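You operate a simulated robot arm through the tools that you are given. There is no shell and no other tool. Be economical: measure what you need, move in short steps, check, and stop when the job is done.

You run a simulated two-armed robot. Do the job below in one go: nothing can be reset, and whatever is moved stays where it is left.

## Task
Take the yellow towel from the stone counter and lay it out flat on the top of the oak linen table.
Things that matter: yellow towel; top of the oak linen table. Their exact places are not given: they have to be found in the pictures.

The check looks at the end state, three seconds after you hand in, the way a careful person would. Anything else that was tipped, shoved, dropped, spilled or broken makes it a failure. Flat cloth is picked up by pressing the open fingertips on it (5 to 10 N) and closing them slowly along it; thin cloth reads only 2 to 8 mm in the jaws.

## Robot
Two 7-joint arms with two-finger parallel grippers on one trunk, on a base that drives. Base frame: it is fixed to the floor where the robot stands at the start and does not move with it; the origin is under the middle of the robot, x ahead of it, y to its left, z up. Readings come in m, rad, newtons and seconds.
The left shoulder is at the start at [0.07, 0.163, 1.295], the right one opposite. Places, roughly: top of the oak linen table [-1.7, 0.6, 0.8]. Payload 3.43 kg a hand.
The tool frame of a hand sits at the grasp point between the pads (the TCP): z along the fingers, y along the line on which they close. The tips reach 0.034 m beyond it. Largest opening 0.128 m; finger width 0.024, thickness 0.012; the body of the gripper, 0.048 by 0.13 m, starts 0.096 m behind the TCP.
Orientation is that of the tool frame in the base frame, as a unit quaternion [w, x, y, z]. With the fingers straight down and closing along the base's y, the tool's x points along the base's -x, its y along +y and its z along -z.

## Interface
- The arms move only by the tool drive_tool. It takes "left_plan", "right_plan" or both (then of equal length, played together; a hand with none holds still); each is a list that holds one entry, the list of rows, each a list of 7 numbers: the turn, a rotation vector about the tool's x, y, z in rad, then the shift along the tool's x, y, z in m, then the closure in counts, from 0 (fully open) to 255 (shut). In form: [[[wx, wy, wz, x, y, z, grip], ...]]. A call has 1 to 12 rows; each row is the pose to reach, as a shift and turn from the pose commanded when the call began, along the tool's axes at that moment. A row lasts 0.2 s, in which the tool goes at most 0.05 m and 0.15 rad; a call with a longer step from one row to the next is refused whole, and so is a gripper value outside its range. A pose out of reach is approached as far as the arm can. The call stops where the force on the tool passes 40 N (or 10 N more than at its start, if that is more) or the arm is blocked; 0.2 s more then pass. Each finger travels about 0.153 m/s and halts on what it meets, pressing with about 20 N; the grip force reading is that of the motor and also rises with nothing between the fingers. The clock runs only during rows and for 0.2 s after the last one: add rows that repeat a pose to give the fingers time. The reply holds the time, the measured pose of the TCP, the force on the tool along the base axes, the opening and the grip force, in the units named above and with some noise.
- Cameras (640 x 400 px; columns grow to the right, rows downward): "scene" is now at [0.1405, -0.0026, 1.5263]; the picture's right is [-0.03, -1.00, 0.00], its down [-0.53, 0.02, -0.85] and it looks along [0.85, -0.03, -0.53] (base axes); focal length 279 px, centre (320, 200). "left" rides on the left gripper at [0.076, 0.011, -0.16] in its tool frame; the picture's right is [-0.15, 0.99, 0.00], its down [-0.88, -0.13, -0.46] and it looks along [-0.45, -0.07, 0.89] (tool axes); focal length 234 px, centre (320, 200). "right" rides on the right gripper at [0.076, -0.011, -0.16] in its tool frame; the picture's right is [0.15, 0.99, 0.00], its down [-0.88, 0.13, -0.46] and it looks along [-0.45, 0.07, 0.89] (tool axes); focal length 234 px, centre (320, 200).
- snapshot(camera): a new picture of that camera. No time passes.
- move_column(by): slides the trunk up (or, below 0, down) by that many m; the arms and the scene camera ride with it, the base frame stays. It gives what a move gives, with no picture.
- base_move(legs): drives the robot by 1 to 6 legs, each [ahead, left, turn to the left] in m, m and rad, along the robot's own axes; the way and the turn of a leg run together, so that a leg with both is an arc; at most 1.5 m and 3.142 rad a leg. The arms and the cameras ride along, it lands a little off, and it stops where it bumps. It gives what a move gives.
- head_to(pan, tilt): turns the head with the scene camera to pan (to the left, within 1.501 rad either way) and tilt (down, from -0.506 to 1.204), counted from straight ahead of the robot. It gives what a move gives.
- pixel_to_xyz(camera, pixels): for up to 12 pixels [column, row] of the newest picture of that camera ("zoom" is the newest enlarged one), the place [x, y, z] in the base frame of the surface seen there, good to about 0.003 m. No time passes.
- zoom(camera, box): a new picture of the part [left, top, right, bottom] of that camera's present view, enlarged. No time passes.
- close_job(): hands the job in; it is judged then, once.

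Keep the steps short. Do not move on a guess: measure, check each grasp and each placing, and mend mistakes. In all there are 80 turns and 78 pictures (those below and enlarged ones count). Leave the grippers open and the arms clear of the work at the hand-in unless told otherwise, and finish with a single line.

The tools are called after ">>>" as name(argument=value, ...) on one line, values as JSON. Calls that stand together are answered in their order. drive_tool: Moves the arms, as the interface text tells. Its arguments: {"type":"object","properties":{"left_plan":{"type":"array"},"right_plan":{"type":"array"}},"required":[]} The other tools are called the same way: move_column (by) slides the trunk up or down; base_move (legs) drives the base; head_to (pan, tilt) turns the head that bears the scene camera; snapshot (camera) takes a picture; pixel_to_xyz (camera, pixels) gives the place of the surface under pixels of a picture; zoom (camera, box) takes an enlarged picture of a part of a camera's view; close_job () hands the job in.

At the start:

```text
t: 0.0
left_ee_pos: [0.6737, 0.2546, 1.3202]
left_tool_rot: [0.0, -0.001, 1.0, 0.0]
left_force: [-0.2, -0.3, -0.2]
left_gripper_width: 0.128
left_grasp_force: 0.0
right_ee_pos: [0.4966, -0.1572, 1.3323]
right_tool_rot: [0.0, 0.0, 1.0, 0.0]
right_force: [-1.1, -0.2, -0.1]
right_gripper_width: 0.1277
right_grasp_force: 0.1
trunk travel left (down, up): [-0.775, 0.165]
robot x, y, heading: [-0.0001, -0.0022, -0.004]
head pan, tilt: [-0.035, 0.562]
```

scene: 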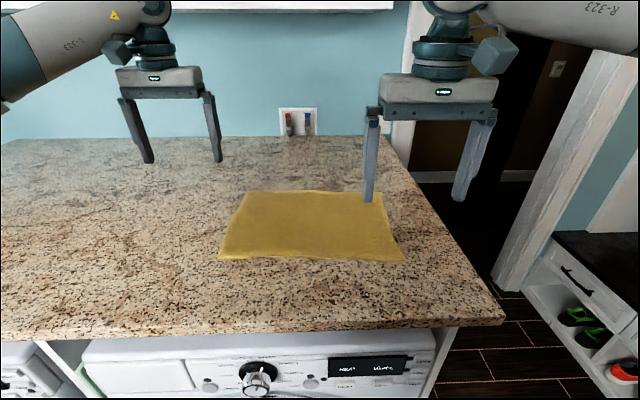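
right: 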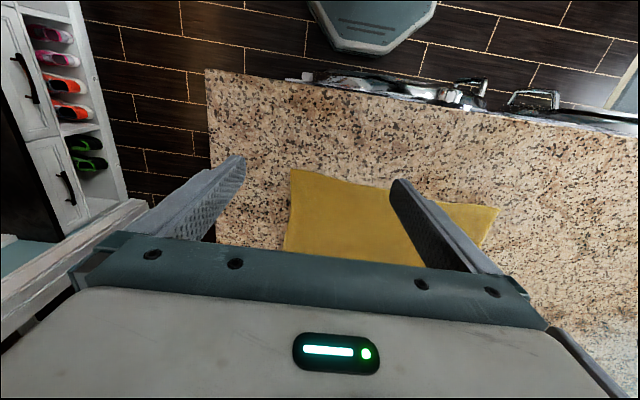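
left: 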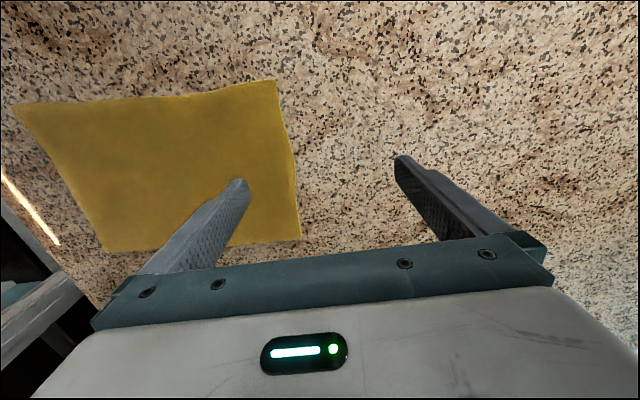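

The yellow towel lies on the counter with corners near (245,191), (381,193), (405,262) and (219,259) in the scene picture. I'll measure those and a few counter points.

>>> pixel_to_xyz(camera="scene", pixels=[[246, 192], [380, 194], [403, 260], [220, 257], [310, 225], [310, 259], [310, 275], [230, 225], [392, 230], [500, 320], [200, 330]])

>>> head_to(pan=1.5, tilt=0.5)

>>> snapshot(camera="scene")

```text
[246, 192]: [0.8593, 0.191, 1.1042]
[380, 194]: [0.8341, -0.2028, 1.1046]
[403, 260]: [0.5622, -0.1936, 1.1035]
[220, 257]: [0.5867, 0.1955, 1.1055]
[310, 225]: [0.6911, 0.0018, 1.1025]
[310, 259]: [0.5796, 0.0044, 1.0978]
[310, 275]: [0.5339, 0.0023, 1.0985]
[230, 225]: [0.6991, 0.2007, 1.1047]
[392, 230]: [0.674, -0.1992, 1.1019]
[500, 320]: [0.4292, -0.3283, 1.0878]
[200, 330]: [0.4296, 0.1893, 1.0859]
```

```text
t: 1.6
left_ee_pos: [0.6731, 0.2556, 1.3215]
left_tool_rot: [0.001, -0.001, 1.0, 0.0]
left_force: [0.1, -0.2, -0.1]
left_gripper_width: 0.1282
left_grasp_force: 0.1
right_ee_pos: [0.4964, -0.1576, 1.3326]
right_tool_rot: [0.0, 0.0, 1.0, 0.0]
right_force: [0.6, 0.1, -0.7]
right_gripper_width: 0.1282
right_grasp_force: 0.0
trunk travel left (down, up): [-0.775, 0.165]
robot x, y, heading: [0.0021, 0.0006, -0.002]
head pan, tilt: [1.499, 0.499]
```

```text
74 pictures are left
```

scene: 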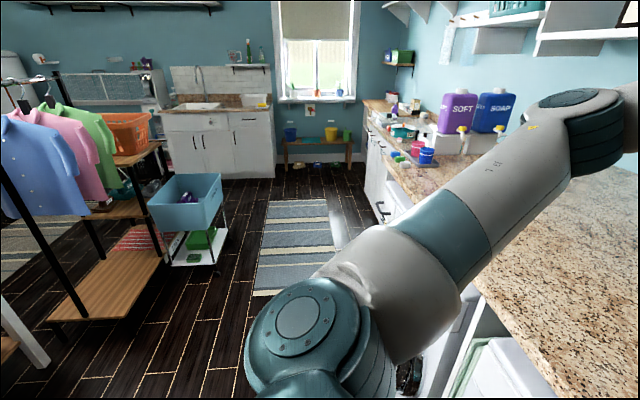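

The left view shows a drying rack and cart behind me. I'll measure the obstacles around the robot and look to the right as well.

>>> pixel_to_xyz(camera="scene", pixels=[[80, 315], [160, 245], [190, 265], [45, 365], [130, 150], [60, 190], [215, 190], [10, 345], [425, 165], [470, 105], [300, 230]])

>>> head_to(pan=-1.5, tilt=0.5)

>>> snapshot(camera="scene")

```text
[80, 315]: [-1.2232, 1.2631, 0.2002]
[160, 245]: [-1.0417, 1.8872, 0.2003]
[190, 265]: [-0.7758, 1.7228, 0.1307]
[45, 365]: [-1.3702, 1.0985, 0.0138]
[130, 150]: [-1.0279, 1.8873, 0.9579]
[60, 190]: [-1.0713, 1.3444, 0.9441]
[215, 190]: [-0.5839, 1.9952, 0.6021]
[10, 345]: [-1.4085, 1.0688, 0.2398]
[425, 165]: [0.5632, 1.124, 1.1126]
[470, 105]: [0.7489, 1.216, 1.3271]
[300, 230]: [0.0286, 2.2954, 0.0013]
```

```text
t: 4.2
left_ee_pos: [0.674, 0.2549, 1.3215]
left_tool_rot: [-0.001, -0.001, 1.0, 0.001]
left_force: [0.2, 0.2, -0.4]
left_gripper_width: 0.128
left_grasp_force: 0.1
right_ee_pos: [0.4972, -0.1577, 1.3319]
right_tool_rot: [0.001, 0.001, 1.0, 0.0]
right_force: [-0.2, -0.2, 0.3]
right_gripper_width: 0.1277
right_grasp_force: 0.1
trunk travel left (down, up): [-0.775, 0.165]
robot x, y, heading: [0.0031, 0.002, -0.001]
head pan, tilt: [-1.499, 0.499]
```

```text
73 pictures are left
```

scene: 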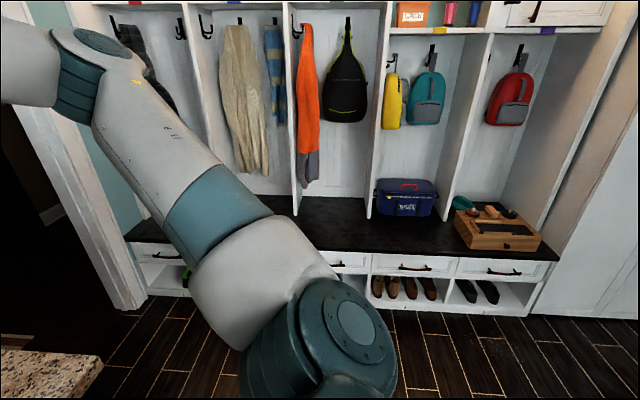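

I'll cross-check the counter height and towel corners in the left hand's picture, and turn the head back to face the counter.

>>> pixel_to_xyz(camera="left", pixels=[[276, 84], [298, 236], [108, 245], [20, 110], [330, 120], [340, 200], [180, 130], [288, 160]])

>>> pixel_to_xyz(camera="right", pixels=[[292, 170], [285, 245], [495, 210], [340, 210], [260, 120], [450, 140]])

>>> head_to(pan=0, tilt=0.7)

>>> snapshot(camera="scene")

```text
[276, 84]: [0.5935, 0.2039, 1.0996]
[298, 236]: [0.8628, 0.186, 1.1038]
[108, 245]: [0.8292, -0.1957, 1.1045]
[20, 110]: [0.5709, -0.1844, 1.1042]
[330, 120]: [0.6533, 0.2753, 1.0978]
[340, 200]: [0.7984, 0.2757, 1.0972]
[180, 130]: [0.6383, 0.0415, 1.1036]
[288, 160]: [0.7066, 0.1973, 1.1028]
```

```text
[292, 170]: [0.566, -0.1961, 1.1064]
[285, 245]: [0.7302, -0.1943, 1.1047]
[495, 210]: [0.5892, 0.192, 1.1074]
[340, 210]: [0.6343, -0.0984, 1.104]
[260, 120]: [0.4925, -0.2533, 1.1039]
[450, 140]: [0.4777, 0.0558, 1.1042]
```

```text
t: 5.8
left_ee_pos: [0.674, 0.2545, 1.3212]
left_tool_rot: [0.0, -0.001, 1.0, 0.0]
left_force: [-0.2, 0.6, 0.7]
left_gripper_width: 0.1282
left_grasp_force: 0.1
right_ee_pos: [0.4968, -0.1571, 1.3309]
right_tool_rot: [0.0, 0.001, 1.0, 0.0]
right_force: [1.4, -0.6, 0.1]
right_gripper_width: 0.1278
right_grasp_force: 0.1
trunk travel left (down, up): [-0.775, 0.165]
robot x, y, heading: [-0.0012, 0.0, -0.0]
head pan, tilt: [0.0, 0.7]
```

```text
72 pictures are left
```

scene: 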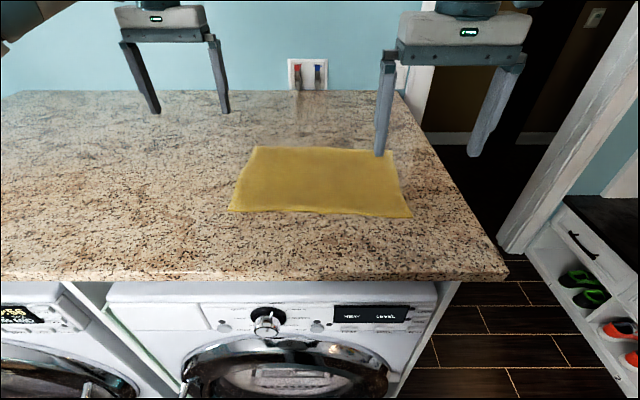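

The counter is at z≈1.098 and the towel top at ≈1.104. The near edge runs from (0.590, 0.200) to (0.566, −0.193). I'll turn both hands 90° so they close along x, with cameras outward, and bring them above the near corners with a small opening.

>>> drive_tool(left_plan=[[[0, 0, 0.1428, 0.0044, -0.0086, 0.011, 60], [0, 0, 0.2856, 0.0087, -0.0173, 0.022, 120], [0, 0, 0.4284, 0.0131, -0.0259, 0.033, 175], [0, 0, 0.5712, 0.0175, -0.0345, 0.044, 175], [0, 0, 0.714, 0.0218, -0.0432, 0.055, 175], [0, 0, 0.8568, 0.0262, -0.0518, 0.066, 175], [0, 0, 0.9996, 0.0305, -0.0605, 0.077, 175], [0, 0, 1.1424, 0.0349, -0.0691, 0.088, 175], [0, 0, 1.2852, 0.0393, -0.0777, 0.099, 175], [0, 0, 1.428, 0.0436, -0.0864, 0.11, 175], [0, 0, 1.5708, 0.048, -0.095, 0.121, 175], [0, 0, 1.5708, 0.048, -0.095, 0.121, 175]]], right_plan=[[[0, 0, -0.1428, -0.0098, 0.0002, 0.0119, 60], [0, 0, -0.2856, -0.0196, 0.0004, 0.0238, 120], [0, 0, -0.4284, -0.0295, 0.0006, 0.0357, 175], [0, 0, -0.5712, -0.0393, 0.0008, 0.0476, 175], [0, 0, -0.714, -0.0491, 0.001, 0.0595, 175], [0, 0, -0.8568, -0.0589, 0.0012, 0.0715, 175], [0, 0, -0.9996, -0.0687, 0.0014, 0.0834, 175], [0, 0, -1.1424, -0.0785, 0.0016, 0.0953, 175], [0, 0, -1.2852, -0.0884, 0.0018, 0.1072, 175], [0, 0, -1.428, -0.0982, 0.002, 0.1191, 175], [0, 0, -1.5708, -0.108, 0.002, 0.131, 175], [0, 0, -1.5708, -0.108, 0.002, 0.131, 175]]])

>>> snapshot(camera="scene")

>>> snapshot(camera="left")

>>> snapshot(camera="right")

```text
t: 8.4
left_ee_pos: [0.4633, 0.096, 1.2025]
left_tool_rot: [0.0, 0.706, 0.708, 0.001]
left_force: [0.3, 0.1, -0.8]
left_gripper_width: 0.0402
left_grasp_force: 0.0
left hand out of reach, approached as far as the arm can: row 6, 7, 8, 9, 10, 11, 12
right_ee_pos: [0.4628, -0.0923, 1.2011]
right_tool_rot: [0.001, -0.706, 0.708, -0.001]
right_force: [-0.7, 0.2, -0.9]
right_gripper_width: 0.0402
right_grasp_force: 0.1
right hand out of reach, approached as far as the arm can: row 8, 9, 10, 11, 12
trunk travel left (down, up): [-0.775, 0.165]
robot x, y, heading: [-0.0018, 0.0022, -0.001]
head pan, tilt: [0.0, 0.7]
```

```text
71 pictures are left
```

scene: 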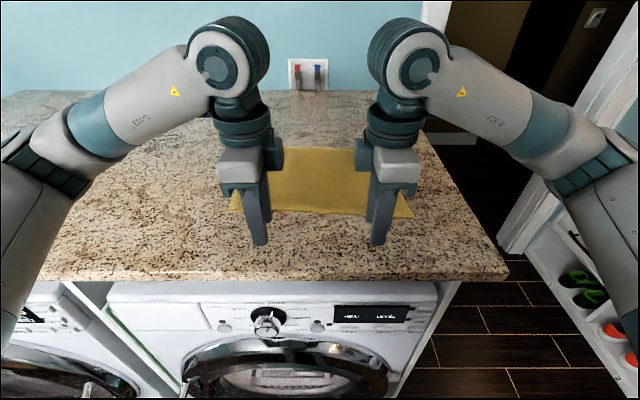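

```text
70 pictures are left
```

left: 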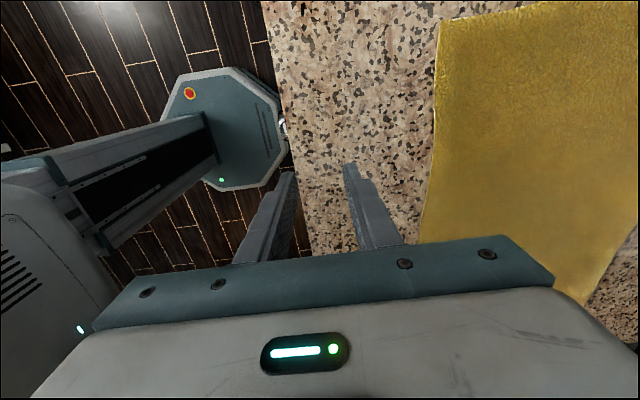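

```text
69 pictures are left
```

right: 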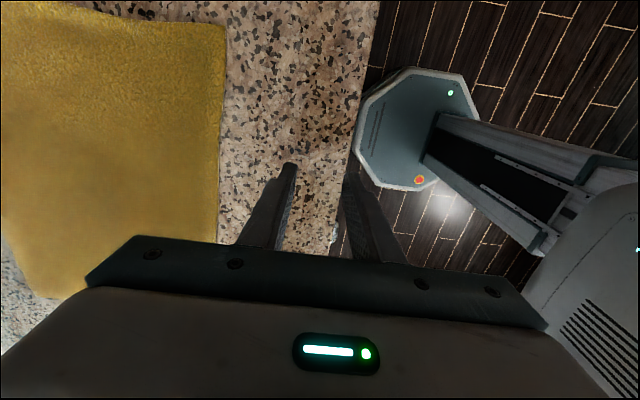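

In that orientation the arms fall short (x≈0.463). I'll rotate back to closing along y, which reached well, and pinch one hand at a time.

>>> drive_tool(left_plan=[[[0, 0, -0.1428, 0, 0, -0.01, 175], [0, 0, -0.2856, 0, 0, -0.02, 175], [0, 0, -0.4284, 0, 0, -0.02, 175], [0, 0, -0.5712, 0, 0, -0.02, 175], [0, 0, -0.714, 0, 0, -0.02, 175], [0, 0, -0.8568, 0, 0, -0.02, 175], [0, 0, -0.9996, 0, 0, -0.02, 175], [0, 0, -1.1424, 0, 0, -0.02, 175], [0, 0, -1.2852, 0, 0, -0.02, 175], [0, 0, -1.428, 0, 0, -0.02, 175], [0, 0, -1.5708, 0, 0, -0.02, 175], [0, 0, -1.5708, 0, 0, -0.02, 175]]], right_plan=[[[0, 0, 0.1428, 0, 0, -0.01, 175], [0, 0, 0.2856, 0, 0, -0.02, 175], [0, 0, 0.4284, 0, 0, -0.02, 175], [0, 0, 0.5712, 0, 0, -0.02, 175], [0, 0, 0.714, 0, 0, -0.02, 175], [0, 0, 0.8568, 0, 0, -0.02, 175], [0, 0, 0.9996, 0, 0, -0.02, 175], [0, 0, 1.1424, 0, 0, -0.02, 175], [0, 0, 1.2852, 0, 0, -0.02, 175], [0, 0, 1.428, 0, 0, -0.02, 175], [0, 0, 1.5708, 0, 0, -0.02, 175], [0, 0, 1.5708, 0, 0, -0.02, 175]]])

>>> snapshot(camera="left")

```text
t: 11.0
left_ee_pos: [0.4644, 0.0855, 1.2208]
left_tool_rot: [0.0, -0.001, 1.0, 0.0]
left_force: [0.1, 1.2, -0.1]
left_gripper_width: 0.0403
left_grasp_force: 0.1
right_ee_pos: [0.4634, -0.0984, 1.2201]
right_tool_rot: [0.0, 0.001, 1.0, 0.0]
right_force: [0.4, -0.6, -0.1]
right_gripper_width: 0.0404
right_grasp_force: 0.2
trunk travel left (down, up): [-0.775, 0.165]
robot x, y, heading: [-0.0005, 0.0017, 0.0]
head pan, tilt: [0.0, 0.7]
```

```text
68 pictures are left
```

left: 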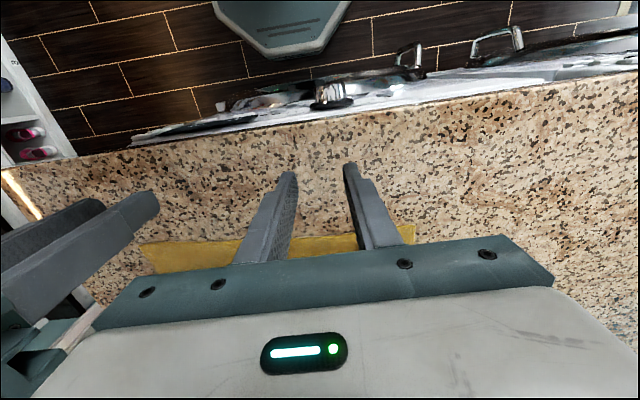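

Rotation is restored. Now I'll move both hands above the near corners: left to (0.612, 0.150), right to (0.592, −0.145), with tips about 2 cm above the towel.

>>> drive_tool(left_plan=[[[0, 0, 0, -0.03, 0.013, 0.0, 175], [0, 0, 0, -0.06, 0.026, 0.0, 175], [0, 0, 0, -0.09, 0.039, 0.015, 175], [0, 0, 0, -0.12, 0.052, 0.03, 175], [0, 0, 0, -0.1476, 0.0645, 0.045, 175], [0, 0, 0, -0.1476, 0.0645, 0.06, 175], [0, 0, 0, -0.1476, 0.0645, 0.06, 175]]], right_plan=[[[0, 0, 0, -0.026, -0.009, 0.0, 175], [0, 0, 0, -0.052, -0.018, 0.0, 175], [0, 0, 0, -0.078, -0.027, 0.015, 175], [0, 0, 0, -0.104, -0.036, 0.03, 175], [0, 0, 0, -0.1286, -0.0466, 0.045, 175], [0, 0, 0, -0.1286, -0.0466, 0.06, 175], [0, 0, 0, -0.1286, -0.0466, 0.06, 175]]])

>>> snapshot(camera="left")

>>> zoom(camera="scene", box=[200, 110, 440, 260])

```text
t: 12.6
left_ee_pos: [0.6125, 0.1494, 1.161]
left_tool_rot: [0.001, 0.0, 1.0, 0.0]
left_force: [-0.7, -0.1, 1.1]
left_gripper_width: 0.0401
left_grasp_force: 0.1
right_ee_pos: [0.5945, -0.145, 1.1616]
right_tool_rot: [0.001, 0.0, 1.0, 0.001]
right_force: [0.7, -0.8, -0.7]
right_gripper_width: 0.0402
right_grasp_force: 0.1
trunk travel left (down, up): [-0.775, 0.165]
robot x, y, heading: [-0.0003, -0.0028, 0.003]
head pan, tilt: [0.0, 0.7]
```

```text
67 pictures are left
```

left: 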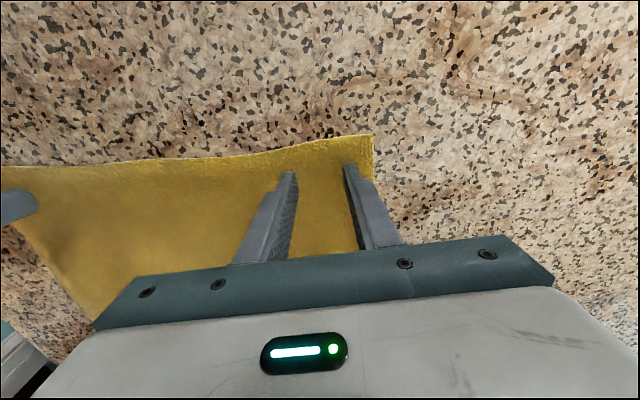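

```text
2.67 times, centred on (320, 185) of scene
```

zoom: 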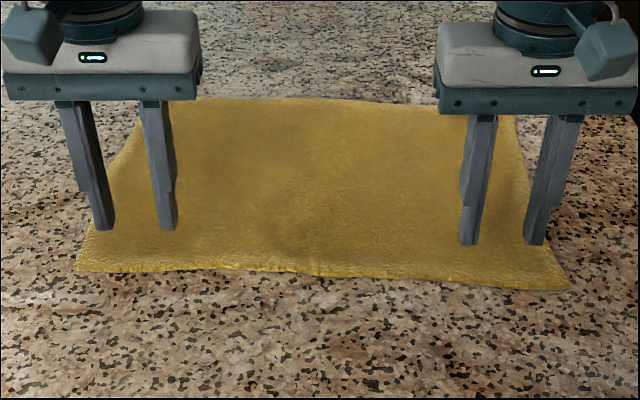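

Both open fingertips are above the cloth, just inside the corners. I'll lower the left hand in small steps until I read about 5–10 N.

>>> drive_tool(left_plan=[[[0, 0, 0, 0, 0, 0.01, 175], [0, 0, 0, 0, 0, 0.02, 175], [0, 0, 0, 0, 0, 0.024, 175], [0, 0, 0, 0, 0, 0.026, 175], [0, 0, 0, 0, 0, 0.026, 175]]], right_plan=[[[0, 0, 0, 0, 0, 0.01, 175], [0, 0, 0, 0, 0, 0.02, 175], [0, 0, 0, 0, 0, 0.02, 175], [0, 0, 0, 0, 0, 0.02, 175], [0, 0, 0, 0, 0, 0.02, 175]]])

```text
t: 13.8
left_ee_pos: [0.6106, 0.1496, 1.1369]
left_tool_rot: [0.001, 0.0, 1.0, -0.002]
left_force: [4.4, 0.4, 17.5]
left_gripper_width: 0.0402
left_grasp_force: 0.0
right_ee_pos: [0.5935, -0.1462, 1.1428]
right_tool_rot: [0.0, 0.0, 1.0, 0.0]
right_force: [0.1, -0.8, -0.1]
right_gripper_width: 0.04
right_grasp_force: 0.0
trunk travel left (down, up): [-0.775, 0.165]
robot x, y, heading: [-0.0011, -0.0017, -0.0]
head pan, tilt: [0.0, 0.7]
```

17.5 N is a bit high. I'll back off about 1 mm and close slowly along the cloth.

>>> drive_tool(left_plan=[[[0, 0, 0, 0, 0, -0.001, 175], [0, 0, 0, 0, 0, -0.001, 185], [0, 0, 0, 0, 0, -0.001, 195], [0, 0, 0, 0, 0, -0.001, 205], [0, 0, 0, 0, 0, -0.001, 215], [0, 0, 0, 0, 0, -0.001, 225], [0, 0, 0, 0, 0, -0.001, 235], [0, 0, 0, 0, 0, -0.001, 245], [0, 0, 0, 0, 0, -0.001, 255], [0, 0, 0, 0, 0, -0.001, 255], [0, 0, 0, 0, 0, -0.001, 255]]])

>>> zoom(camera="scene", box=[200, 110, 440, 260])

```text
t: 16.2
left_ee_pos: [0.6098, 0.1494, 1.1371]
left_tool_rot: [0.001, -0.001, 1.0, 0.0]
left_force: [1.0, -0.6, 17.6]
left_gripper_width: 0.0051
left_grasp_force: 20.5
right_ee_pos: [0.5917, -0.145, 1.1407]
right_tool_rot: [0.001, 0.001, 1.0, 0.0]
right_force: [0.1, -0.4, 0.3]
right_gripper_width: 0.0402
right_grasp_force: 0.0
trunk travel left (down, up): [-0.775, 0.165]
robot x, y, heading: [-0.001, 0.003, -0.003]
head pan, tilt: [0.0, 0.7]
```

```text
2.67 times, centred on (320, 185) of scene
```

zoom: 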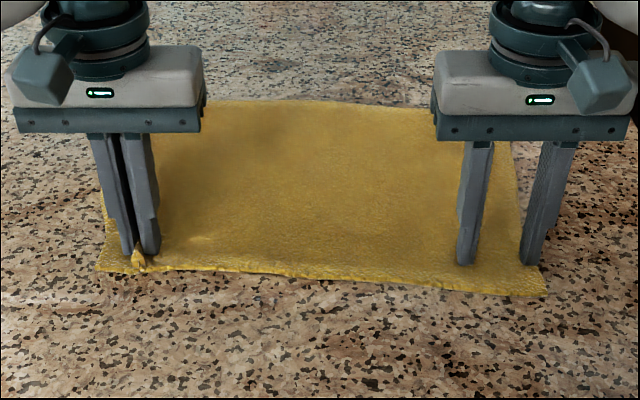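

Left pinch holds: 5.1 mm of cloth with a visible pleat. I'll relieve the left hand's pressure and press the right one.

>>> drive_tool(left_plan=[[[0, 0, 0, 0, 0, -0.003, 255], [0, 0, 0, 0, 0, -0.003, 255], [0, 0, 0, 0, 0, -0.003, 255]]], right_plan=[[[0, 0, 0, 0, 0, 0.003, 175], [0, 0, 0, 0, 0, 0.0045, 175], [0, 0, 0, 0, 0, 0.0045, 175]]])

```text
t: 17.0
left_ee_pos: [0.6121, 0.1484, 1.1382]
left_tool_rot: [0.0, -0.001, 1.0, -0.001]
left_force: [-0.3, -0.1, 2.7]
left_gripper_width: 0.0049
left_grasp_force: 20.4
right_ee_pos: [0.592, -0.1453, 1.1368]
right_tool_rot: [0.0, 0.0, 1.0, 0.0]
right_force: [1.7, -1.2, 7.9]
right_gripper_width: 0.0399
right_grasp_force: 0.0
trunk travel left (down, up): [-0.775, 0.165]
robot x, y, heading: [-0.0002, -0.0029, 0.002]
head pan, tilt: [0.0, 0.7]
```

Right hand presses with 7.9 N, which is right. I'll close it slowly, while letting the left hand move 1 cm inward to give slack.

>>> drive_tool(left_plan=[[[0, 0, 0, 0, -0.002, -0.001, 255], [0, 0, 0, 0, -0.004, -0.002, 255], [0, 0, 0, 0, -0.006, -0.002, 255], [0, 0, 0, 0, -0.008, -0.002, 255], [0, 0, 0, 0, -0.01, -0.002, 255], [0, 0, 0, 0, -0.01, -0.002, 255], [0, 0, 0, 0, -0.01, -0.002, 255], [0, 0, 0, 0, -0.01, -0.002, 255], [0, 0, 0, 0, -0.01, -0.002, 255], [0, 0, 0, 0, -0.01, -0.002, 255]]], right_plan=[[[0, 0, 0, 0, 0, 0, 185], [0, 0, 0, 0, 0, 0, 195], [0, 0, 0, 0, 0, 0, 205], [0, 0, 0, 0, 0, 0, 215], [0, 0, 0, 0, 0, 0, 225], [0, 0, 0, 0, 0, 0, 235], [0, 0, 0, 0, 0, 0, 245], [0, 0, 0, 0, 0, 0, 255], [0, 0, 0, 0, 0, 0, 255], [0, 0, 0, 0, 0, 0, 255]]])

>>> zoom(camera="scene", box=[200, 110, 440, 260])

```text
t: 19.2
left_ee_pos: [0.611, 0.1388, 1.1414]
left_tool_rot: [0.0, -0.001, 1.0, 0.0]
left_force: [-0.2, -1.2, 0.0]
left_gripper_width: 0.0047
left_grasp_force: 20.2
right_ee_pos: [0.5927, -0.1445, 1.1367]
right_tool_rot: [0.0, 0.001, 1.0, 0.001]
right_force: [0.7, 0.6, 10.2]
right_gripper_width: 0.008
right_grasp_force: 20.1
trunk travel left (down, up): [-0.775, 0.165]
robot x, y, heading: [-0.002, 0.0028, -0.001]
head pan, tilt: [0.0, 0.7]
```

```text
2.67 times, centred on (320, 185) of scene
```

zoom: 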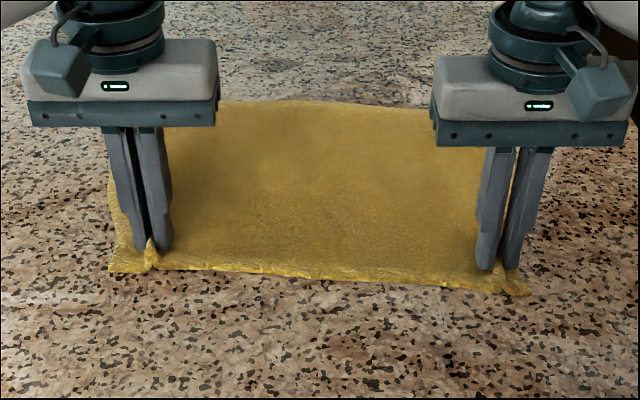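

Both pinches hold (4.7 and 8.0 mm). I'll lift both together slowly by 0.2 m and check.

>>> drive_tool(left_plan=[[[0, 0, 0, 0, 0, -0.01, 255], [0, 0, 0, 0, 0, -0.025, 255], [0, 0, 0, 0, 0, -0.045, 255], [0, 0, 0, 0, 0, -0.065, 255], [0, 0, 0, 0, 0, -0.085, 255], [0, 0, 0, 0, 0, -0.105, 255], [0, 0, 0, 0, 0, -0.125, 255], [0, 0, 0, 0, 0, -0.145, 255], [0, 0, 0, 0, 0, -0.165, 255], [0, 0, 0, 0, 0, -0.185, 255], [0, 0, 0, 0, 0, -0.195, 255], [0, 0, 0, 0, 0, -0.195, 255]]], right_plan=[[[0, 0, 0, 0, 0, -0.012, 255], [0, 0, 0, 0, 0, -0.029, 255], [0, 0, 0, 0, 0, -0.049, 255], [0, 0, 0, 0, 0, -0.069, 255], [0, 0, 0, 0, 0, -0.089, 255], [0, 0, 0, 0, 0, -0.109, 255], [0, 0, 0, 0, 0, -0.129, 255], [0, 0, 0, 0, 0, -0.149, 255], [0, 0, 0, 0, 0, -0.169, 255], [0, 0, 0, 0, 0, -0.189, 255], [0, 0, 0, 0, 0, -0.199, 255], [0, 0, 0, 0, 0, -0.199, 255]]])

>>> move_column(by=0.15)

>>> snapshot(camera="scene")

```text
t: 21.8
left_ee_pos: [0.6133, 0.1399, 1.3368]
left_tool_rot: [-0.001, -0.001, 1.0, 0.0]
left_force: [-0.6, -1.8, 0.0]
left_gripper_width: 0.0049
left_grasp_force: 19.5
right_ee_pos: [0.5924, -0.1454, 1.3332]
right_tool_rot: [0.0, 0.0, 1.0, 0.0]
right_force: [-0.8, 1.7, 0.0]
right_gripper_width: 0.0075
right_grasp_force: 20.0
trunk travel left (down, up): [-0.775, 0.165]
robot x, y, heading: [-0.0017, 0.0014, -0.004]
head pan, tilt: [0.0, 0.7]
```

```text
t: 23.6
left_ee_pos: [0.6124, 0.1408, 1.4842]
left_tool_rot: [0.0, -0.002, 1.0, 0.0]
left_force: [-0.2, -0.5, -0.2]
left_gripper_width: 0.0051
left_grasp_force: 19.8
right_ee_pos: [0.5926, -0.146, 1.4845]
right_tool_rot: [0.0, 0.0, 1.0, 0.0]
right_force: [0.3, 1.1, -0.3]
right_gripper_width: 0.0074
right_grasp_force: 19.8
trunk travel left (down, up): [-0.925, 0.015]
robot x, y, heading: [-0.0014, -0.0002, 0.004]
head pan, tilt: [0.0, 0.7]
```

```text
63 pictures are left
```

scene: 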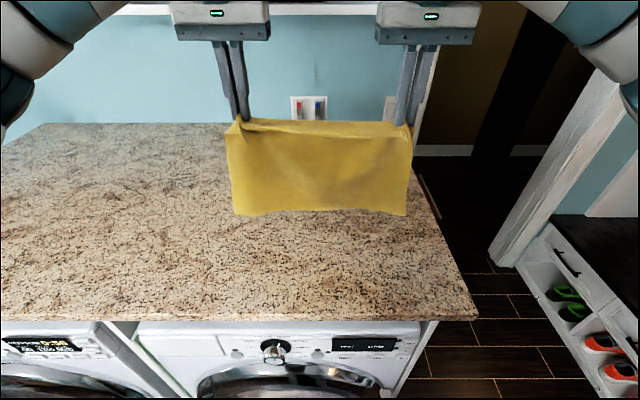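

The towel hangs cleanly from both hands. I'll back away 0.4 m from the counter and turn left 1.5 rad, then look toward the table.

>>> base_move(legs=[[-0.4, 0, 0], [0, 0, 1.57]])

>>> head_to(pan=1.2, tilt=0.55)

>>> snapshot(camera="scene")

```text
t: 30.0
left_ee_pos: [-0.5675, 0.604, 1.4861]
left_tool_rot: [0.0, 0.727, -0.687, 0.001]
left_force: [2.0, 0.3, -1.0]
left_gripper_width: 0.0047
left_grasp_force: 19.2
right_ee_pos: [-0.2801, 0.5992, 1.485]
right_tool_rot: [0.0, 0.726, -0.688, 0.0]
right_force: [-1.3, 0.8, -0.2]
right_gripper_width: 0.0047
right_grasp_force: 19.6
trunk travel left (down, up): [-0.925, 0.015]
robot x, y, heading: [-0.3916, -0.0006, 1.621]
head pan, tilt: [0.0, 0.7]
```

```text
t: 31.4
left_ee_pos: [-0.5671, 0.6041, 1.4862]
left_tool_rot: [-0.001, 0.726, -0.687, 0.0]
left_force: [1.2, 0.2, -0.2]
left_gripper_width: 0.0049
left_grasp_force: 20.4
right_ee_pos: [-0.2804, 0.5987, 1.4843]
right_tool_rot: [0.0, 0.726, -0.688, 0.0]
right_force: [-1.5, 0.5, -0.6]
right_gripper_width: 0.0045
right_grasp_force: 19.6
trunk travel left (down, up): [-0.925, 0.015]
robot x, y, heading: [-0.3964, 0.0021, 1.625]
head pan, tilt: [1.201, 0.55]
```

```text
62 pictures are left
```

scene: 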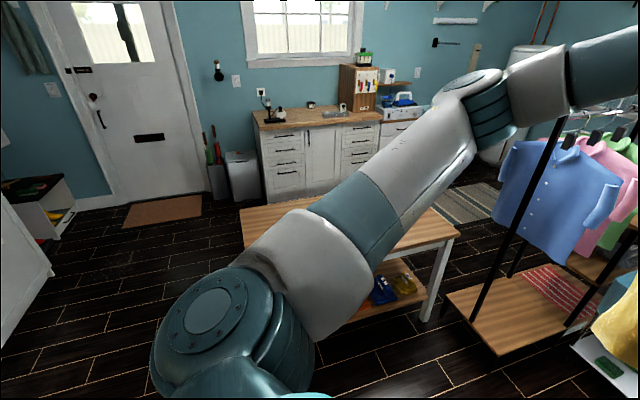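

The oak table (white legs, oak top) is behind my forearm. I'll turn on to face −x and look straight at it.

>>> base_move(legs=[[0, 0, 1.3]])

>>> head_to(pan=0, tilt=0.5)

>>> snapshot(camera="scene")

```text
t: 35.0
left_ee_pos: [-1.023, -0.0092, 1.4863]
left_tool_rot: [0.0, 0.995, -0.105, 0.0]
left_force: [0.3, 1.7, 0.4]
left_gripper_width: 0.0046
left_grasp_force: 20.0
right_ee_pos: [-0.9421, 0.2659, 1.4853]
right_tool_rot: [-0.001, 0.994, -0.106, 0.0]
right_force: [-1.1, -1.5, -0.9]
right_gripper_width: 0.0046
right_grasp_force: 20.3
trunk travel left (down, up): [-0.925, 0.015]
robot x, y, heading: [-0.3961, 0.0005, 2.935]
head pan, tilt: [1.201, 0.55]
```

```text
t: 36.4
left_ee_pos: [-1.0225, -0.0093, 1.4847]
left_tool_rot: [0.0, 0.995, -0.104, 0.0]
left_force: [0.6, 1.9, 0.0]
left_gripper_width: 0.0051
left_grasp_force: 19.9
right_ee_pos: [-0.9454, 0.2662, 1.4842]
right_tool_rot: [0.0, 0.994, -0.105, 0.0]
right_force: [0.1, -1.1, 0.4]
right_gripper_width: 0.0048
right_grasp_force: 19.9
trunk travel left (down, up): [-0.925, 0.015]
robot x, y, heading: [-0.395, -0.0016, 2.93]
head pan, tilt: [0.0, 0.499]
```

```text
61 pictures are left
```

scene: 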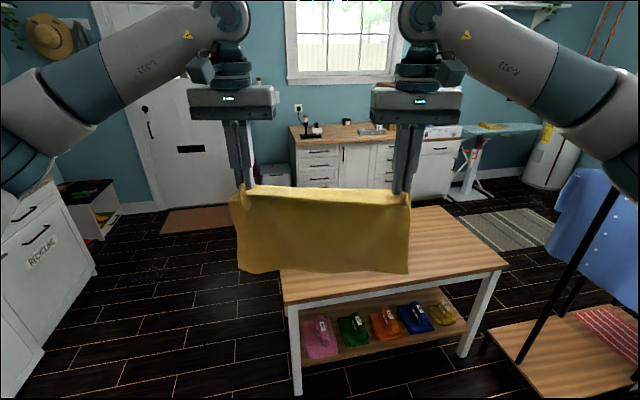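

The oak table is empty on top as far as visible. I'll measure its top.

>>> pixel_to_xyz(camera="scene", pixels=[[287, 300], [504, 267], [435, 209], [283, 280], [430, 240], [400, 284], [295, 390], [487, 290], [320, 230], [510, 360], [570, 235]])

```text
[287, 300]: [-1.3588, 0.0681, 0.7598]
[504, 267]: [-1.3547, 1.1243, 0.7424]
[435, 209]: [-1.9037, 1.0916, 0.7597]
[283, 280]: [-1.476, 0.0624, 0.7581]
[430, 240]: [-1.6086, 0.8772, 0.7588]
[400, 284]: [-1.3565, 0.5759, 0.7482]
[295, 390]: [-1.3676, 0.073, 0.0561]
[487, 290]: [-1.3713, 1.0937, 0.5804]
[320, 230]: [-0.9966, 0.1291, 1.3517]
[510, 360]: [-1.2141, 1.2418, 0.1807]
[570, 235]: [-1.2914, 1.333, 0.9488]
```

Table top: x from −1.36 to about −1.92, y from 0.06 to 1.12, z≈0.76. I'll square up to heading π, shift to y≈0.55 and drive ahead to x≈−0.9, with the towel staying high above.

>>> base_move(legs=[[0, 0, 0.21], [0, -0.55, 0], [0.4, 0, 0]])

>>> head_to(pan=0, tilt=0.8)

>>> snapshot(camera="scene")

```text
t: 42.5
left_ee_pos: [-1.4101, 0.4171, 1.4882]
left_tool_rot: [0.0, 1.0, -0.004, -0.001]
left_force: [0.2, 1.7, -0.9]
left_gripper_width: 0.0048
left_grasp_force: 20.2
right_ee_pos: [-1.3869, 0.7045, 1.4854]
right_tool_rot: [0.001, 1.0, -0.006, -0.001]
right_force: [-0.5, -1.5, 0.3]
right_gripper_width: 0.0045
right_grasp_force: 19.5
trunk travel left (down, up): [-0.925, 0.015]
robot x, y, heading: [-0.7986, 0.5519, 3.129]
head pan, tilt: [0.0, 0.499]
```

```text
t: 43.3
left_ee_pos: [-1.4133, 0.4189, 1.4848]
left_tool_rot: [0.0, 1.0, -0.004, 0.0]
left_force: [0.7, 0.3, -0.9]
left_gripper_width: 0.0048
left_grasp_force: 19.8
right_ee_pos: [-1.3913, 0.7037, 1.4831]
right_tool_rot: [-0.001, 1.0, -0.005, 0.0]
right_force: [-0.3, -1.1, -0.8]
right_gripper_width: 0.0046
right_grasp_force: 20.4
trunk travel left (down, up): [-0.925, 0.015]
robot x, y, heading: [-0.7986, 0.548, 3.134]
head pan, tilt: [0.0, 0.799]
```

```text
60 pictures are left
```

scene: 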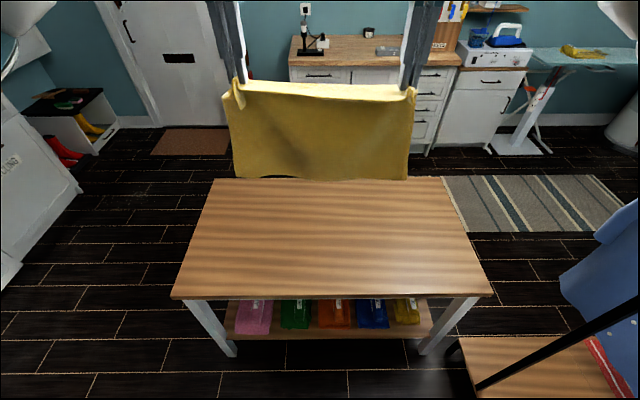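

The table top is clear. I'll measure the towel's hanging extents and the far table edge here.

>>> pixel_to_xyz(camera="scene", pixels=[[236, 175], [405, 176], [320, 176], [226, 95], [414, 95], [238, 90], [410, 90], [320, 100], [215, 186], [440, 182], [175, 292], [485, 290]])

>>> base_move(legs=[[0.12, 0, 0]])

>>> move_column(by=-0.3)

```text
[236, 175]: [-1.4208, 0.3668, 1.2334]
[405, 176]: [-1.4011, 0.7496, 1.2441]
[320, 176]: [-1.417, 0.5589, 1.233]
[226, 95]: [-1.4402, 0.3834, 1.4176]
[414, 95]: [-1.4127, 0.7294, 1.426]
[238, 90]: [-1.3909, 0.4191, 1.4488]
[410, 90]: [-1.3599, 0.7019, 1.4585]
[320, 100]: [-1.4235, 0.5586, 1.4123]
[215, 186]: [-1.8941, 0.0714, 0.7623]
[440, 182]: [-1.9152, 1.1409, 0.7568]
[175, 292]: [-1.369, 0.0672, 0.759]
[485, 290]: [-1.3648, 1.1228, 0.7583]
```

```text
t: 44.5
left_ee_pos: [-1.5251, 0.4206, 1.4889]
left_tool_rot: [0.0, 1.0, -0.005, -0.002]
left_force: [0.1, 1.7, -1.4]
left_gripper_width: 0.0047
left_grasp_force: 20.0
right_ee_pos: [-1.5012, 0.7063, 1.4873]
right_tool_rot: [0.0, 1.0, -0.006, -0.002]
right_force: [1.2, -1.3, 0.2]
right_gripper_width: 0.0047
right_grasp_force: 20.4
trunk travel left (down, up): [-0.925, 0.015]
robot x, y, heading: [-0.9172, 0.5548, 3.134]
head pan, tilt: [0.0, 0.799]
```

```text
t: 47.5
left_ee_pos: [-1.5311, 0.4213, 1.1864]
left_tool_rot: [0.0, 1.0, -0.005, 0.0]
left_force: [0.5, 1.3, -0.4]
left_gripper_width: 0.0046
left_grasp_force: 19.9
right_ee_pos: [-1.5051, 0.7057, 1.1849]
right_tool_rot: [0.0, 1.0, -0.006, -0.001]
right_force: [-0.5, -1.5, -1.3]
right_gripper_width: 0.0047
right_grasp_force: 19.9
trunk travel left (down, up): [-0.625, 0.315]
robot x, y, heading: [-0.9172, 0.5581, 3.131]
head pan, tilt: [0.0, 0.799]
```

The towel's lower edge hangs 0.25 m below the TCPs, so it is now at z≈0.935, clear of the table. I'll extend both hands forward to x≈−1.735.

>>> drive_tool(left_plan=[[[0, 0, 0, -0.02, 0, 0, 255], [0, 0, 0, -0.045, 0, 0, 255], [0, 0, 0, -0.07, 0, 0, 255], [0, 0, 0, -0.095, 0, 0, 255], [0, 0, 0, -0.12, 0, 0, 255], [0, 0, 0, -0.145, 0, 0, 255], [0, 0, 0, -0.17, 0, 0, 255], [0, 0, 0, -0.19, 0, 0, 255], [0, 0, 0, -0.204, 0, 0, 255], [0, 0, 0, -0.204, 0, 0, 255]]], right_plan=[[[0, 0, 0, -0.023, 0, 0, 255], [0, 0, 0, -0.05, 0, 0, 255], [0, 0, 0, -0.078, 0, 0, 255], [0, 0, 0, -0.106, 0, 0, 255], [0, 0, 0, -0.134, 0, 0, 255], [0, 0, 0, -0.162, 0, 0, 255], [0, 0, 0, -0.19, 0, 0, 255], [0, 0, 0, -0.213, 0, 0, 255], [0, 0, 0, -0.23, 0, 0, 255], [0, 0, 0, -0.23, 0, 0, 255]]])

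>>> snapshot(camera="scene")

```text
t: 49.7
left_ee_pos: [-1.7011, 0.4175, 1.1751]
left_tool_rot: [0.0, 1.0, -0.006, -0.001]
left_force: [0.0, 2.2, -0.3]
left_gripper_width: 0.0051
left_grasp_force: 20.0
left hand out of reach, approached as far as the arm can: row 7, 8, 9, 10
right_ee_pos: [-1.6955, 0.7068, 1.1841]
right_tool_rot: [0.0, 1.0, -0.006, -0.001]
right_force: [0.2, -3.1, 0.2]
right_gripper_width: 0.0045
right_grasp_force: 20.4
right hand out of reach, approached as far as the arm can: row 8, 9, 10
trunk travel left (down, up): [-0.625, 0.315]
robot x, y, heading: [-0.9191, 0.5517, 3.133]
head pan, tilt: [0.0, 0.799]
```

```text
59 pictures are left
```

scene: 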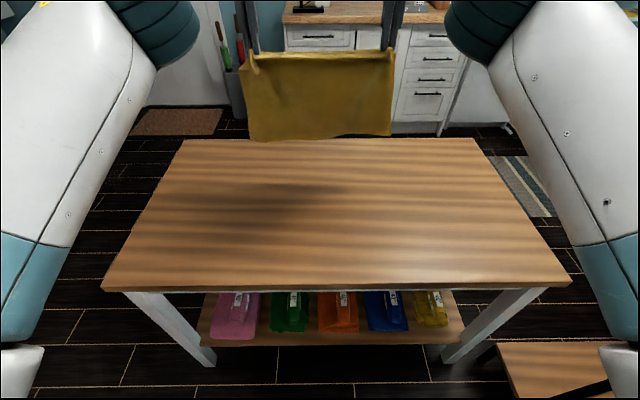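

The hands reached x≈−1.70. I'll nudge the base 0.05 m forward (clearance to the table remains) and lower the trunk 0.14 m so the towel's edge is about 3 cm above the top.

>>> base_move(legs=[[0.05, 0, 0]])

>>> move_column(by=-0.14)

>>> snapshot(camera="scene")

```text
t: 50.6
left_ee_pos: [-1.7475, 0.4174, 1.1786]
left_tool_rot: [0.001, 1.0, -0.005, -0.003]
left_force: [0.2, 3.5, -0.2]
left_gripper_width: 0.0047
left_grasp_force: 19.9
right_ee_pos: [-1.7411, 0.7071, 1.1866]
right_tool_rot: [0.0, 1.0, -0.006, -0.001]
right_force: [-0.9, -2.5, -0.5]
right_gripper_width: 0.0046
right_grasp_force: 20.2
trunk travel left (down, up): [-0.625, 0.315]
robot x, y, heading: [-0.9617, 0.5561, 3.125]
head pan, tilt: [0.0, 0.799]
```

```text
t: 52.3
left_ee_pos: [-1.7507, 0.418, 1.0362]
left_tool_rot: [0.0, 1.0, -0.005, -0.002]
left_force: [0.1, 2.4, -0.8]
left_gripper_width: 0.0047
left_grasp_force: 20.1
right_ee_pos: [-1.7441, 0.7064, 1.0447]
right_tool_rot: [-0.001, 1.0, -0.004, -0.001]
right_force: [0.2, -2.7, -0.5]
right_gripper_width: 0.0049
right_grasp_force: 19.3
trunk travel left (down, up): [-0.485, 0.455]
robot x, y, heading: [-0.9635, 0.5553, 3.128]
head pan, tilt: [0.0, 0.799]
```

```text
58 pictures are left
```

scene: 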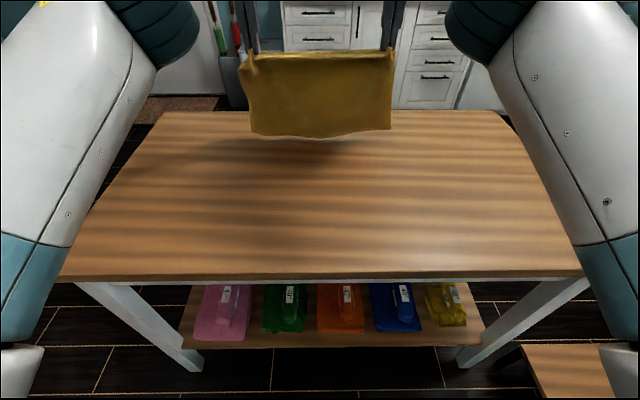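

The towel edge hangs a couple of cm above the top. I'll lower it to touch, then lay it down by bringing the hands toward me as they go down (first half).

>>> drive_tool(left_plan=[[[0, 0, 0, 0, 0, 0.01, 255], [0, 0, 0, 0, 0, 0.02, 255], [0, 0, 0, 0, 0, 0.03, 255], [0, 0, 0, 0, 0, 0.035, 255], [0, 0, 0, 0.012, 0, 0.0475, 255], [0, 0, 0, 0.025, 0, 0.06, 255], [0, 0, 0, 0.038, 0, 0.0725, 255], [0, 0, 0, 0.051, 0, 0.085, 255], [0, 0, 0, 0.064, 0, 0.0975, 255], [0, 0, 0, 0.077, 0, 0.11, 255], [0, 0, 0, 0.09, 0, 0.1225, 255], [0, 0, 0, 0.103, 0, 0.135, 255]]], right_plan=[[[0, 0, 0, 0, 0, 0.013, 255], [0, 0, 0, 0, 0, 0.026, 255], [0, 0, 0, 0, 0, 0.0385, 255], [0, 0, 0, 0, 0, 0.0435, 255], [0, 0, 0, 0.011, 0, 0.056, 255], [0, 0, 0, 0.023, 0, 0.0685, 255], [0, 0, 0, 0.035, 0, 0.081, 255], [0, 0, 0, 0.047, 0, 0.0935, 255], [0, 0, 0, 0.06, 0, 0.106, 255], [0, 0, 0, 0.072, 0, 0.1185, 255], [0, 0, 0, 0.085, 0, 0.131, 255], [0, 0, 0, 0.097, 0, 0.1435, 255]]])

>>> snapshot(camera="scene")

```text
t: 54.9
left_ee_pos: [-1.6487, 0.4157, 0.9008]
left_tool_rot: [-0.002, 1.0, -0.006, -0.001]
left_force: [-0.4, 2.5, 0.1]
left_gripper_width: 0.0045
left_grasp_force: 20.3
right_ee_pos: [-1.6468, 0.7055, 0.9016]
right_tool_rot: [0.001, 1.0, -0.007, 0.0]
right_force: [-0.1, -3.4, -0.2]
right_gripper_width: 0.0045
right_grasp_force: 20.1
trunk travel left (down, up): [-0.485, 0.455]
robot x, y, heading: [-0.9624, 0.5534, 3.136]
head pan, tilt: [0.0, 0.799]
```

```text
57 pictures are left
```

scene: 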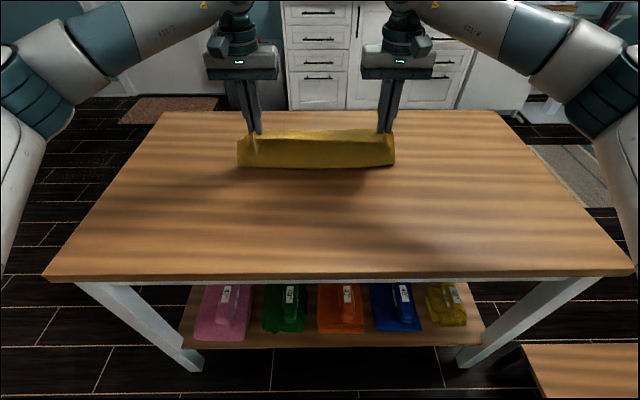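

I'll check how the cloth lies beneath the hands.

>>> pixel_to_xyz(camera="scene", pixels=[[320, 164], [320, 150], [320, 136], [242, 162], [392, 160]])

>>> snapshot(camera="left")

```text
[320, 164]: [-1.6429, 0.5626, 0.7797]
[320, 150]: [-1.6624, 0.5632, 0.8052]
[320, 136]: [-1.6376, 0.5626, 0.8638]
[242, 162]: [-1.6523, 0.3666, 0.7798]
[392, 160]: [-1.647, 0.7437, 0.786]
```

```text
56 pictures are left
```

left: 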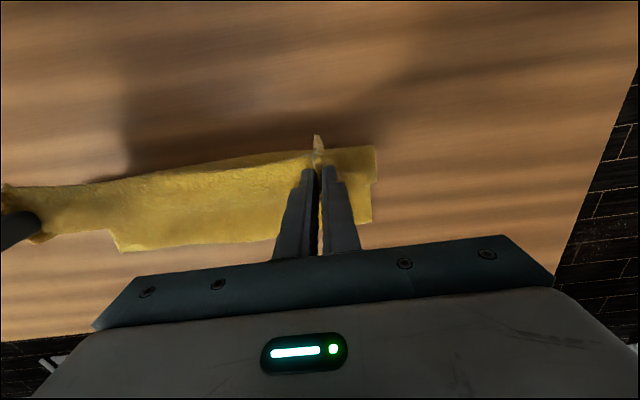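

>>> pixel_to_xyz(camera="left", pixels=[[200, 243], [125, 247], [265, 236], [370, 218], [374, 150], [318, 137], [130, 215]])

```text
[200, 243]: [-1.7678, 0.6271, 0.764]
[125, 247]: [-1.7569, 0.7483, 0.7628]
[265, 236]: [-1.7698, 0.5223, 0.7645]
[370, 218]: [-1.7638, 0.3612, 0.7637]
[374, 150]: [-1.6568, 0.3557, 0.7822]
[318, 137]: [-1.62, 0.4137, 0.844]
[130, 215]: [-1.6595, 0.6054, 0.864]
```

The far edge lies straight at x≈−1.765. I'll continue: hands 0.125 m back and 0.093 m down.

>>> drive_tool(left_plan=[[[0, 0, 0, 0.013, 0, 0.012, 255], [0, 0, 0, 0.027, 0, 0.024, 255], [0, 0, 0, 0.041, 0, 0.036, 255], [0, 0, 0, 0.055, 0, 0.047, 255], [0, 0, 0, 0.069, 0, 0.058, 255], [0, 0, 0, 0.083, 0, 0.068, 255], [0, 0, 0, 0.097, 0, 0.078, 255], [0, 0, 0, 0.111, 0, 0.086, 255], [0, 0, 0, 0.125, 0, 0.093, 255], [0, 0, 0, 0.125, 0, 0.093, 255]]], right_plan=[[[0, 0, 0, 0.013, 0, 0.012, 255], [0, 0, 0, 0.027, 0, 0.024, 255], [0, 0, 0, 0.041, 0, 0.036, 255], [0, 0, 0, 0.055, 0, 0.047, 255], [0, 0, 0, 0.069, 0, 0.058, 255], [0, 0, 0, 0.083, 0, 0.068, 255], [0, 0, 0, 0.097, 0, 0.078, 255], [0, 0, 0, 0.111, 0, 0.086, 255], [0, 0, 0, 0.125, 0, 0.093, 255], [0, 0, 0, 0.125, 0, 0.093, 255]]])

>>> snapshot(camera="scene")

>>> snapshot(camera="left")

```text
t: 57.1
left_ee_pos: [-1.5215, 0.4157, 0.8072]
left_tool_rot: [0.0, 1.0, -0.005, -0.001]
left_force: [0.5, 2.1, 0.2]
left_gripper_width: 0.0049
left_grasp_force: 20.1
right_ee_pos: [-1.5227, 0.7039, 0.8083]
right_tool_rot: [0.001, 1.0, -0.007, -0.001]
right_force: [0.6, -3.2, 0.6]
right_gripper_width: 0.0045
right_grasp_force: 19.2
trunk travel left (down, up): [-0.485, 0.455]
robot x, y, heading: [-0.9628, 0.5566, 3.131]
head pan, tilt: [0.0, 0.799]
```

```text
55 pictures are left
```

scene: 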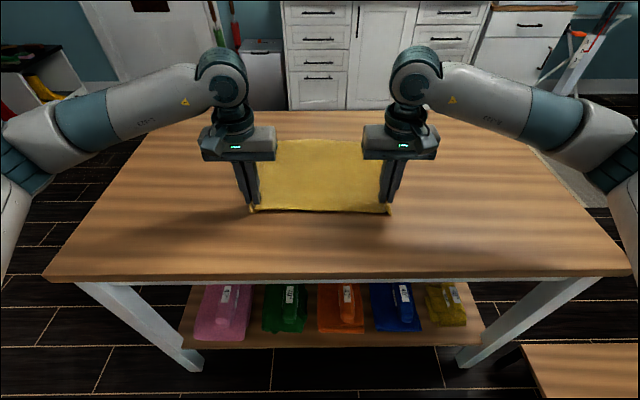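

```text
54 pictures are left
```

left: 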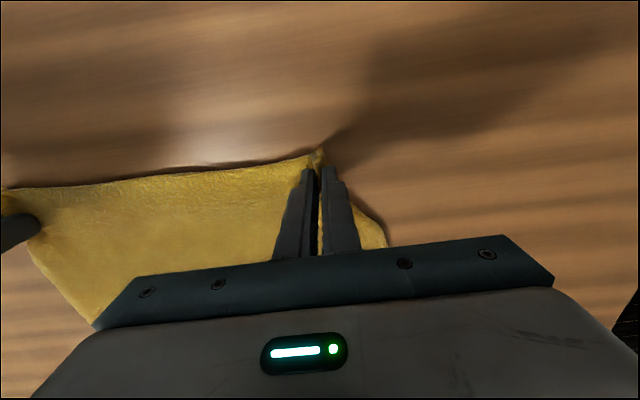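

The towel is laid except for the pinched near corners. I'll lower the tips to the top and open slowly to spread the pleats.

>>> drive_tool(left_plan=[[[0, 0, 0, 0.001, 0, 0.003, 255], [0, 0, 0, 0.002, 0, 0.006, 255], [0, 0, 0, 0.002, 0, 0.006, 255], [0, 0, 0, 0.002, 0, 0.006, 240], [0, 0, 0, 0.002, 0, 0.006, 225], [0, 0, 0, 0.002, 0, 0.006, 210], [0, 0, 0, 0.002, 0, 0.006, 195], [0, 0, 0, 0.002, 0, 0.006, 180], [0, 0, 0, 0.002, 0, 0.006, 165], [0, 0, 0, 0.002, 0, 0.006, 165]]], right_plan=[[[0, 0, 0, 0.001, 0, 0.003, 255], [0, 0, 0, 0.002, 0, 0.006, 255], [0, 0, 0, 0.002, 0, 0.006, 255], [0, 0, 0, 0.002, 0, 0.006, 240], [0, 0, 0, 0.002, 0, 0.006, 225], [0, 0, 0, 0.002, 0, 0.006, 210], [0, 0, 0, 0.002, 0, 0.006, 195], [0, 0, 0, 0.002, 0, 0.006, 180], [0, 0, 0, 0.002, 0, 0.006, 165], [0, 0, 0, 0.002, 0, 0.006, 165]]])

>>> snapshot(camera="left")

>>> snapshot(camera="right")

```text
t: 59.3
left_ee_pos: [-1.5204, 0.4158, 0.802]
left_tool_rot: [0.0, 1.0, -0.005, -0.001]
left_force: [0.2, -0.3, 0.8]
left_gripper_width: 0.0452
left_grasp_force: 0.1
right_ee_pos: [-1.5201, 0.7036, 0.803]
right_tool_rot: [0.0, 1.0, -0.005, -0.001]
right_force: [0.3, 1.1, -1.0]
right_gripper_width: 0.0453
right_grasp_force: 0.1
trunk travel left (down, up): [-0.485, 0.455]
robot x, y, heading: [-0.9672, 0.5546, 3.131]
head pan, tilt: [0.0, 0.799]
```

```text
53 pictures are left
```

left: 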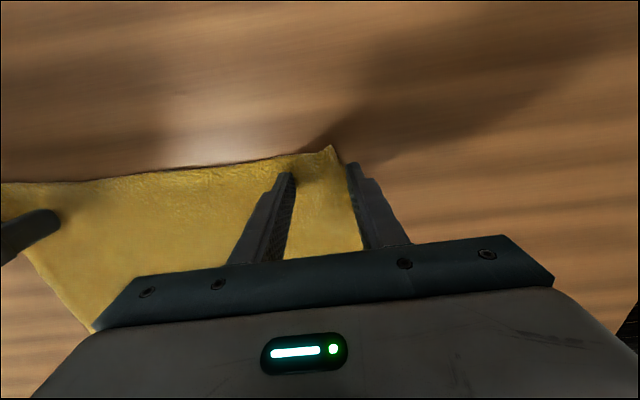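

```text
52 pictures are left
```

right: 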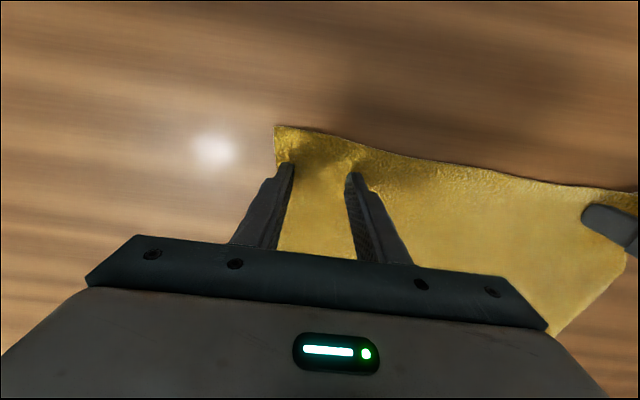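

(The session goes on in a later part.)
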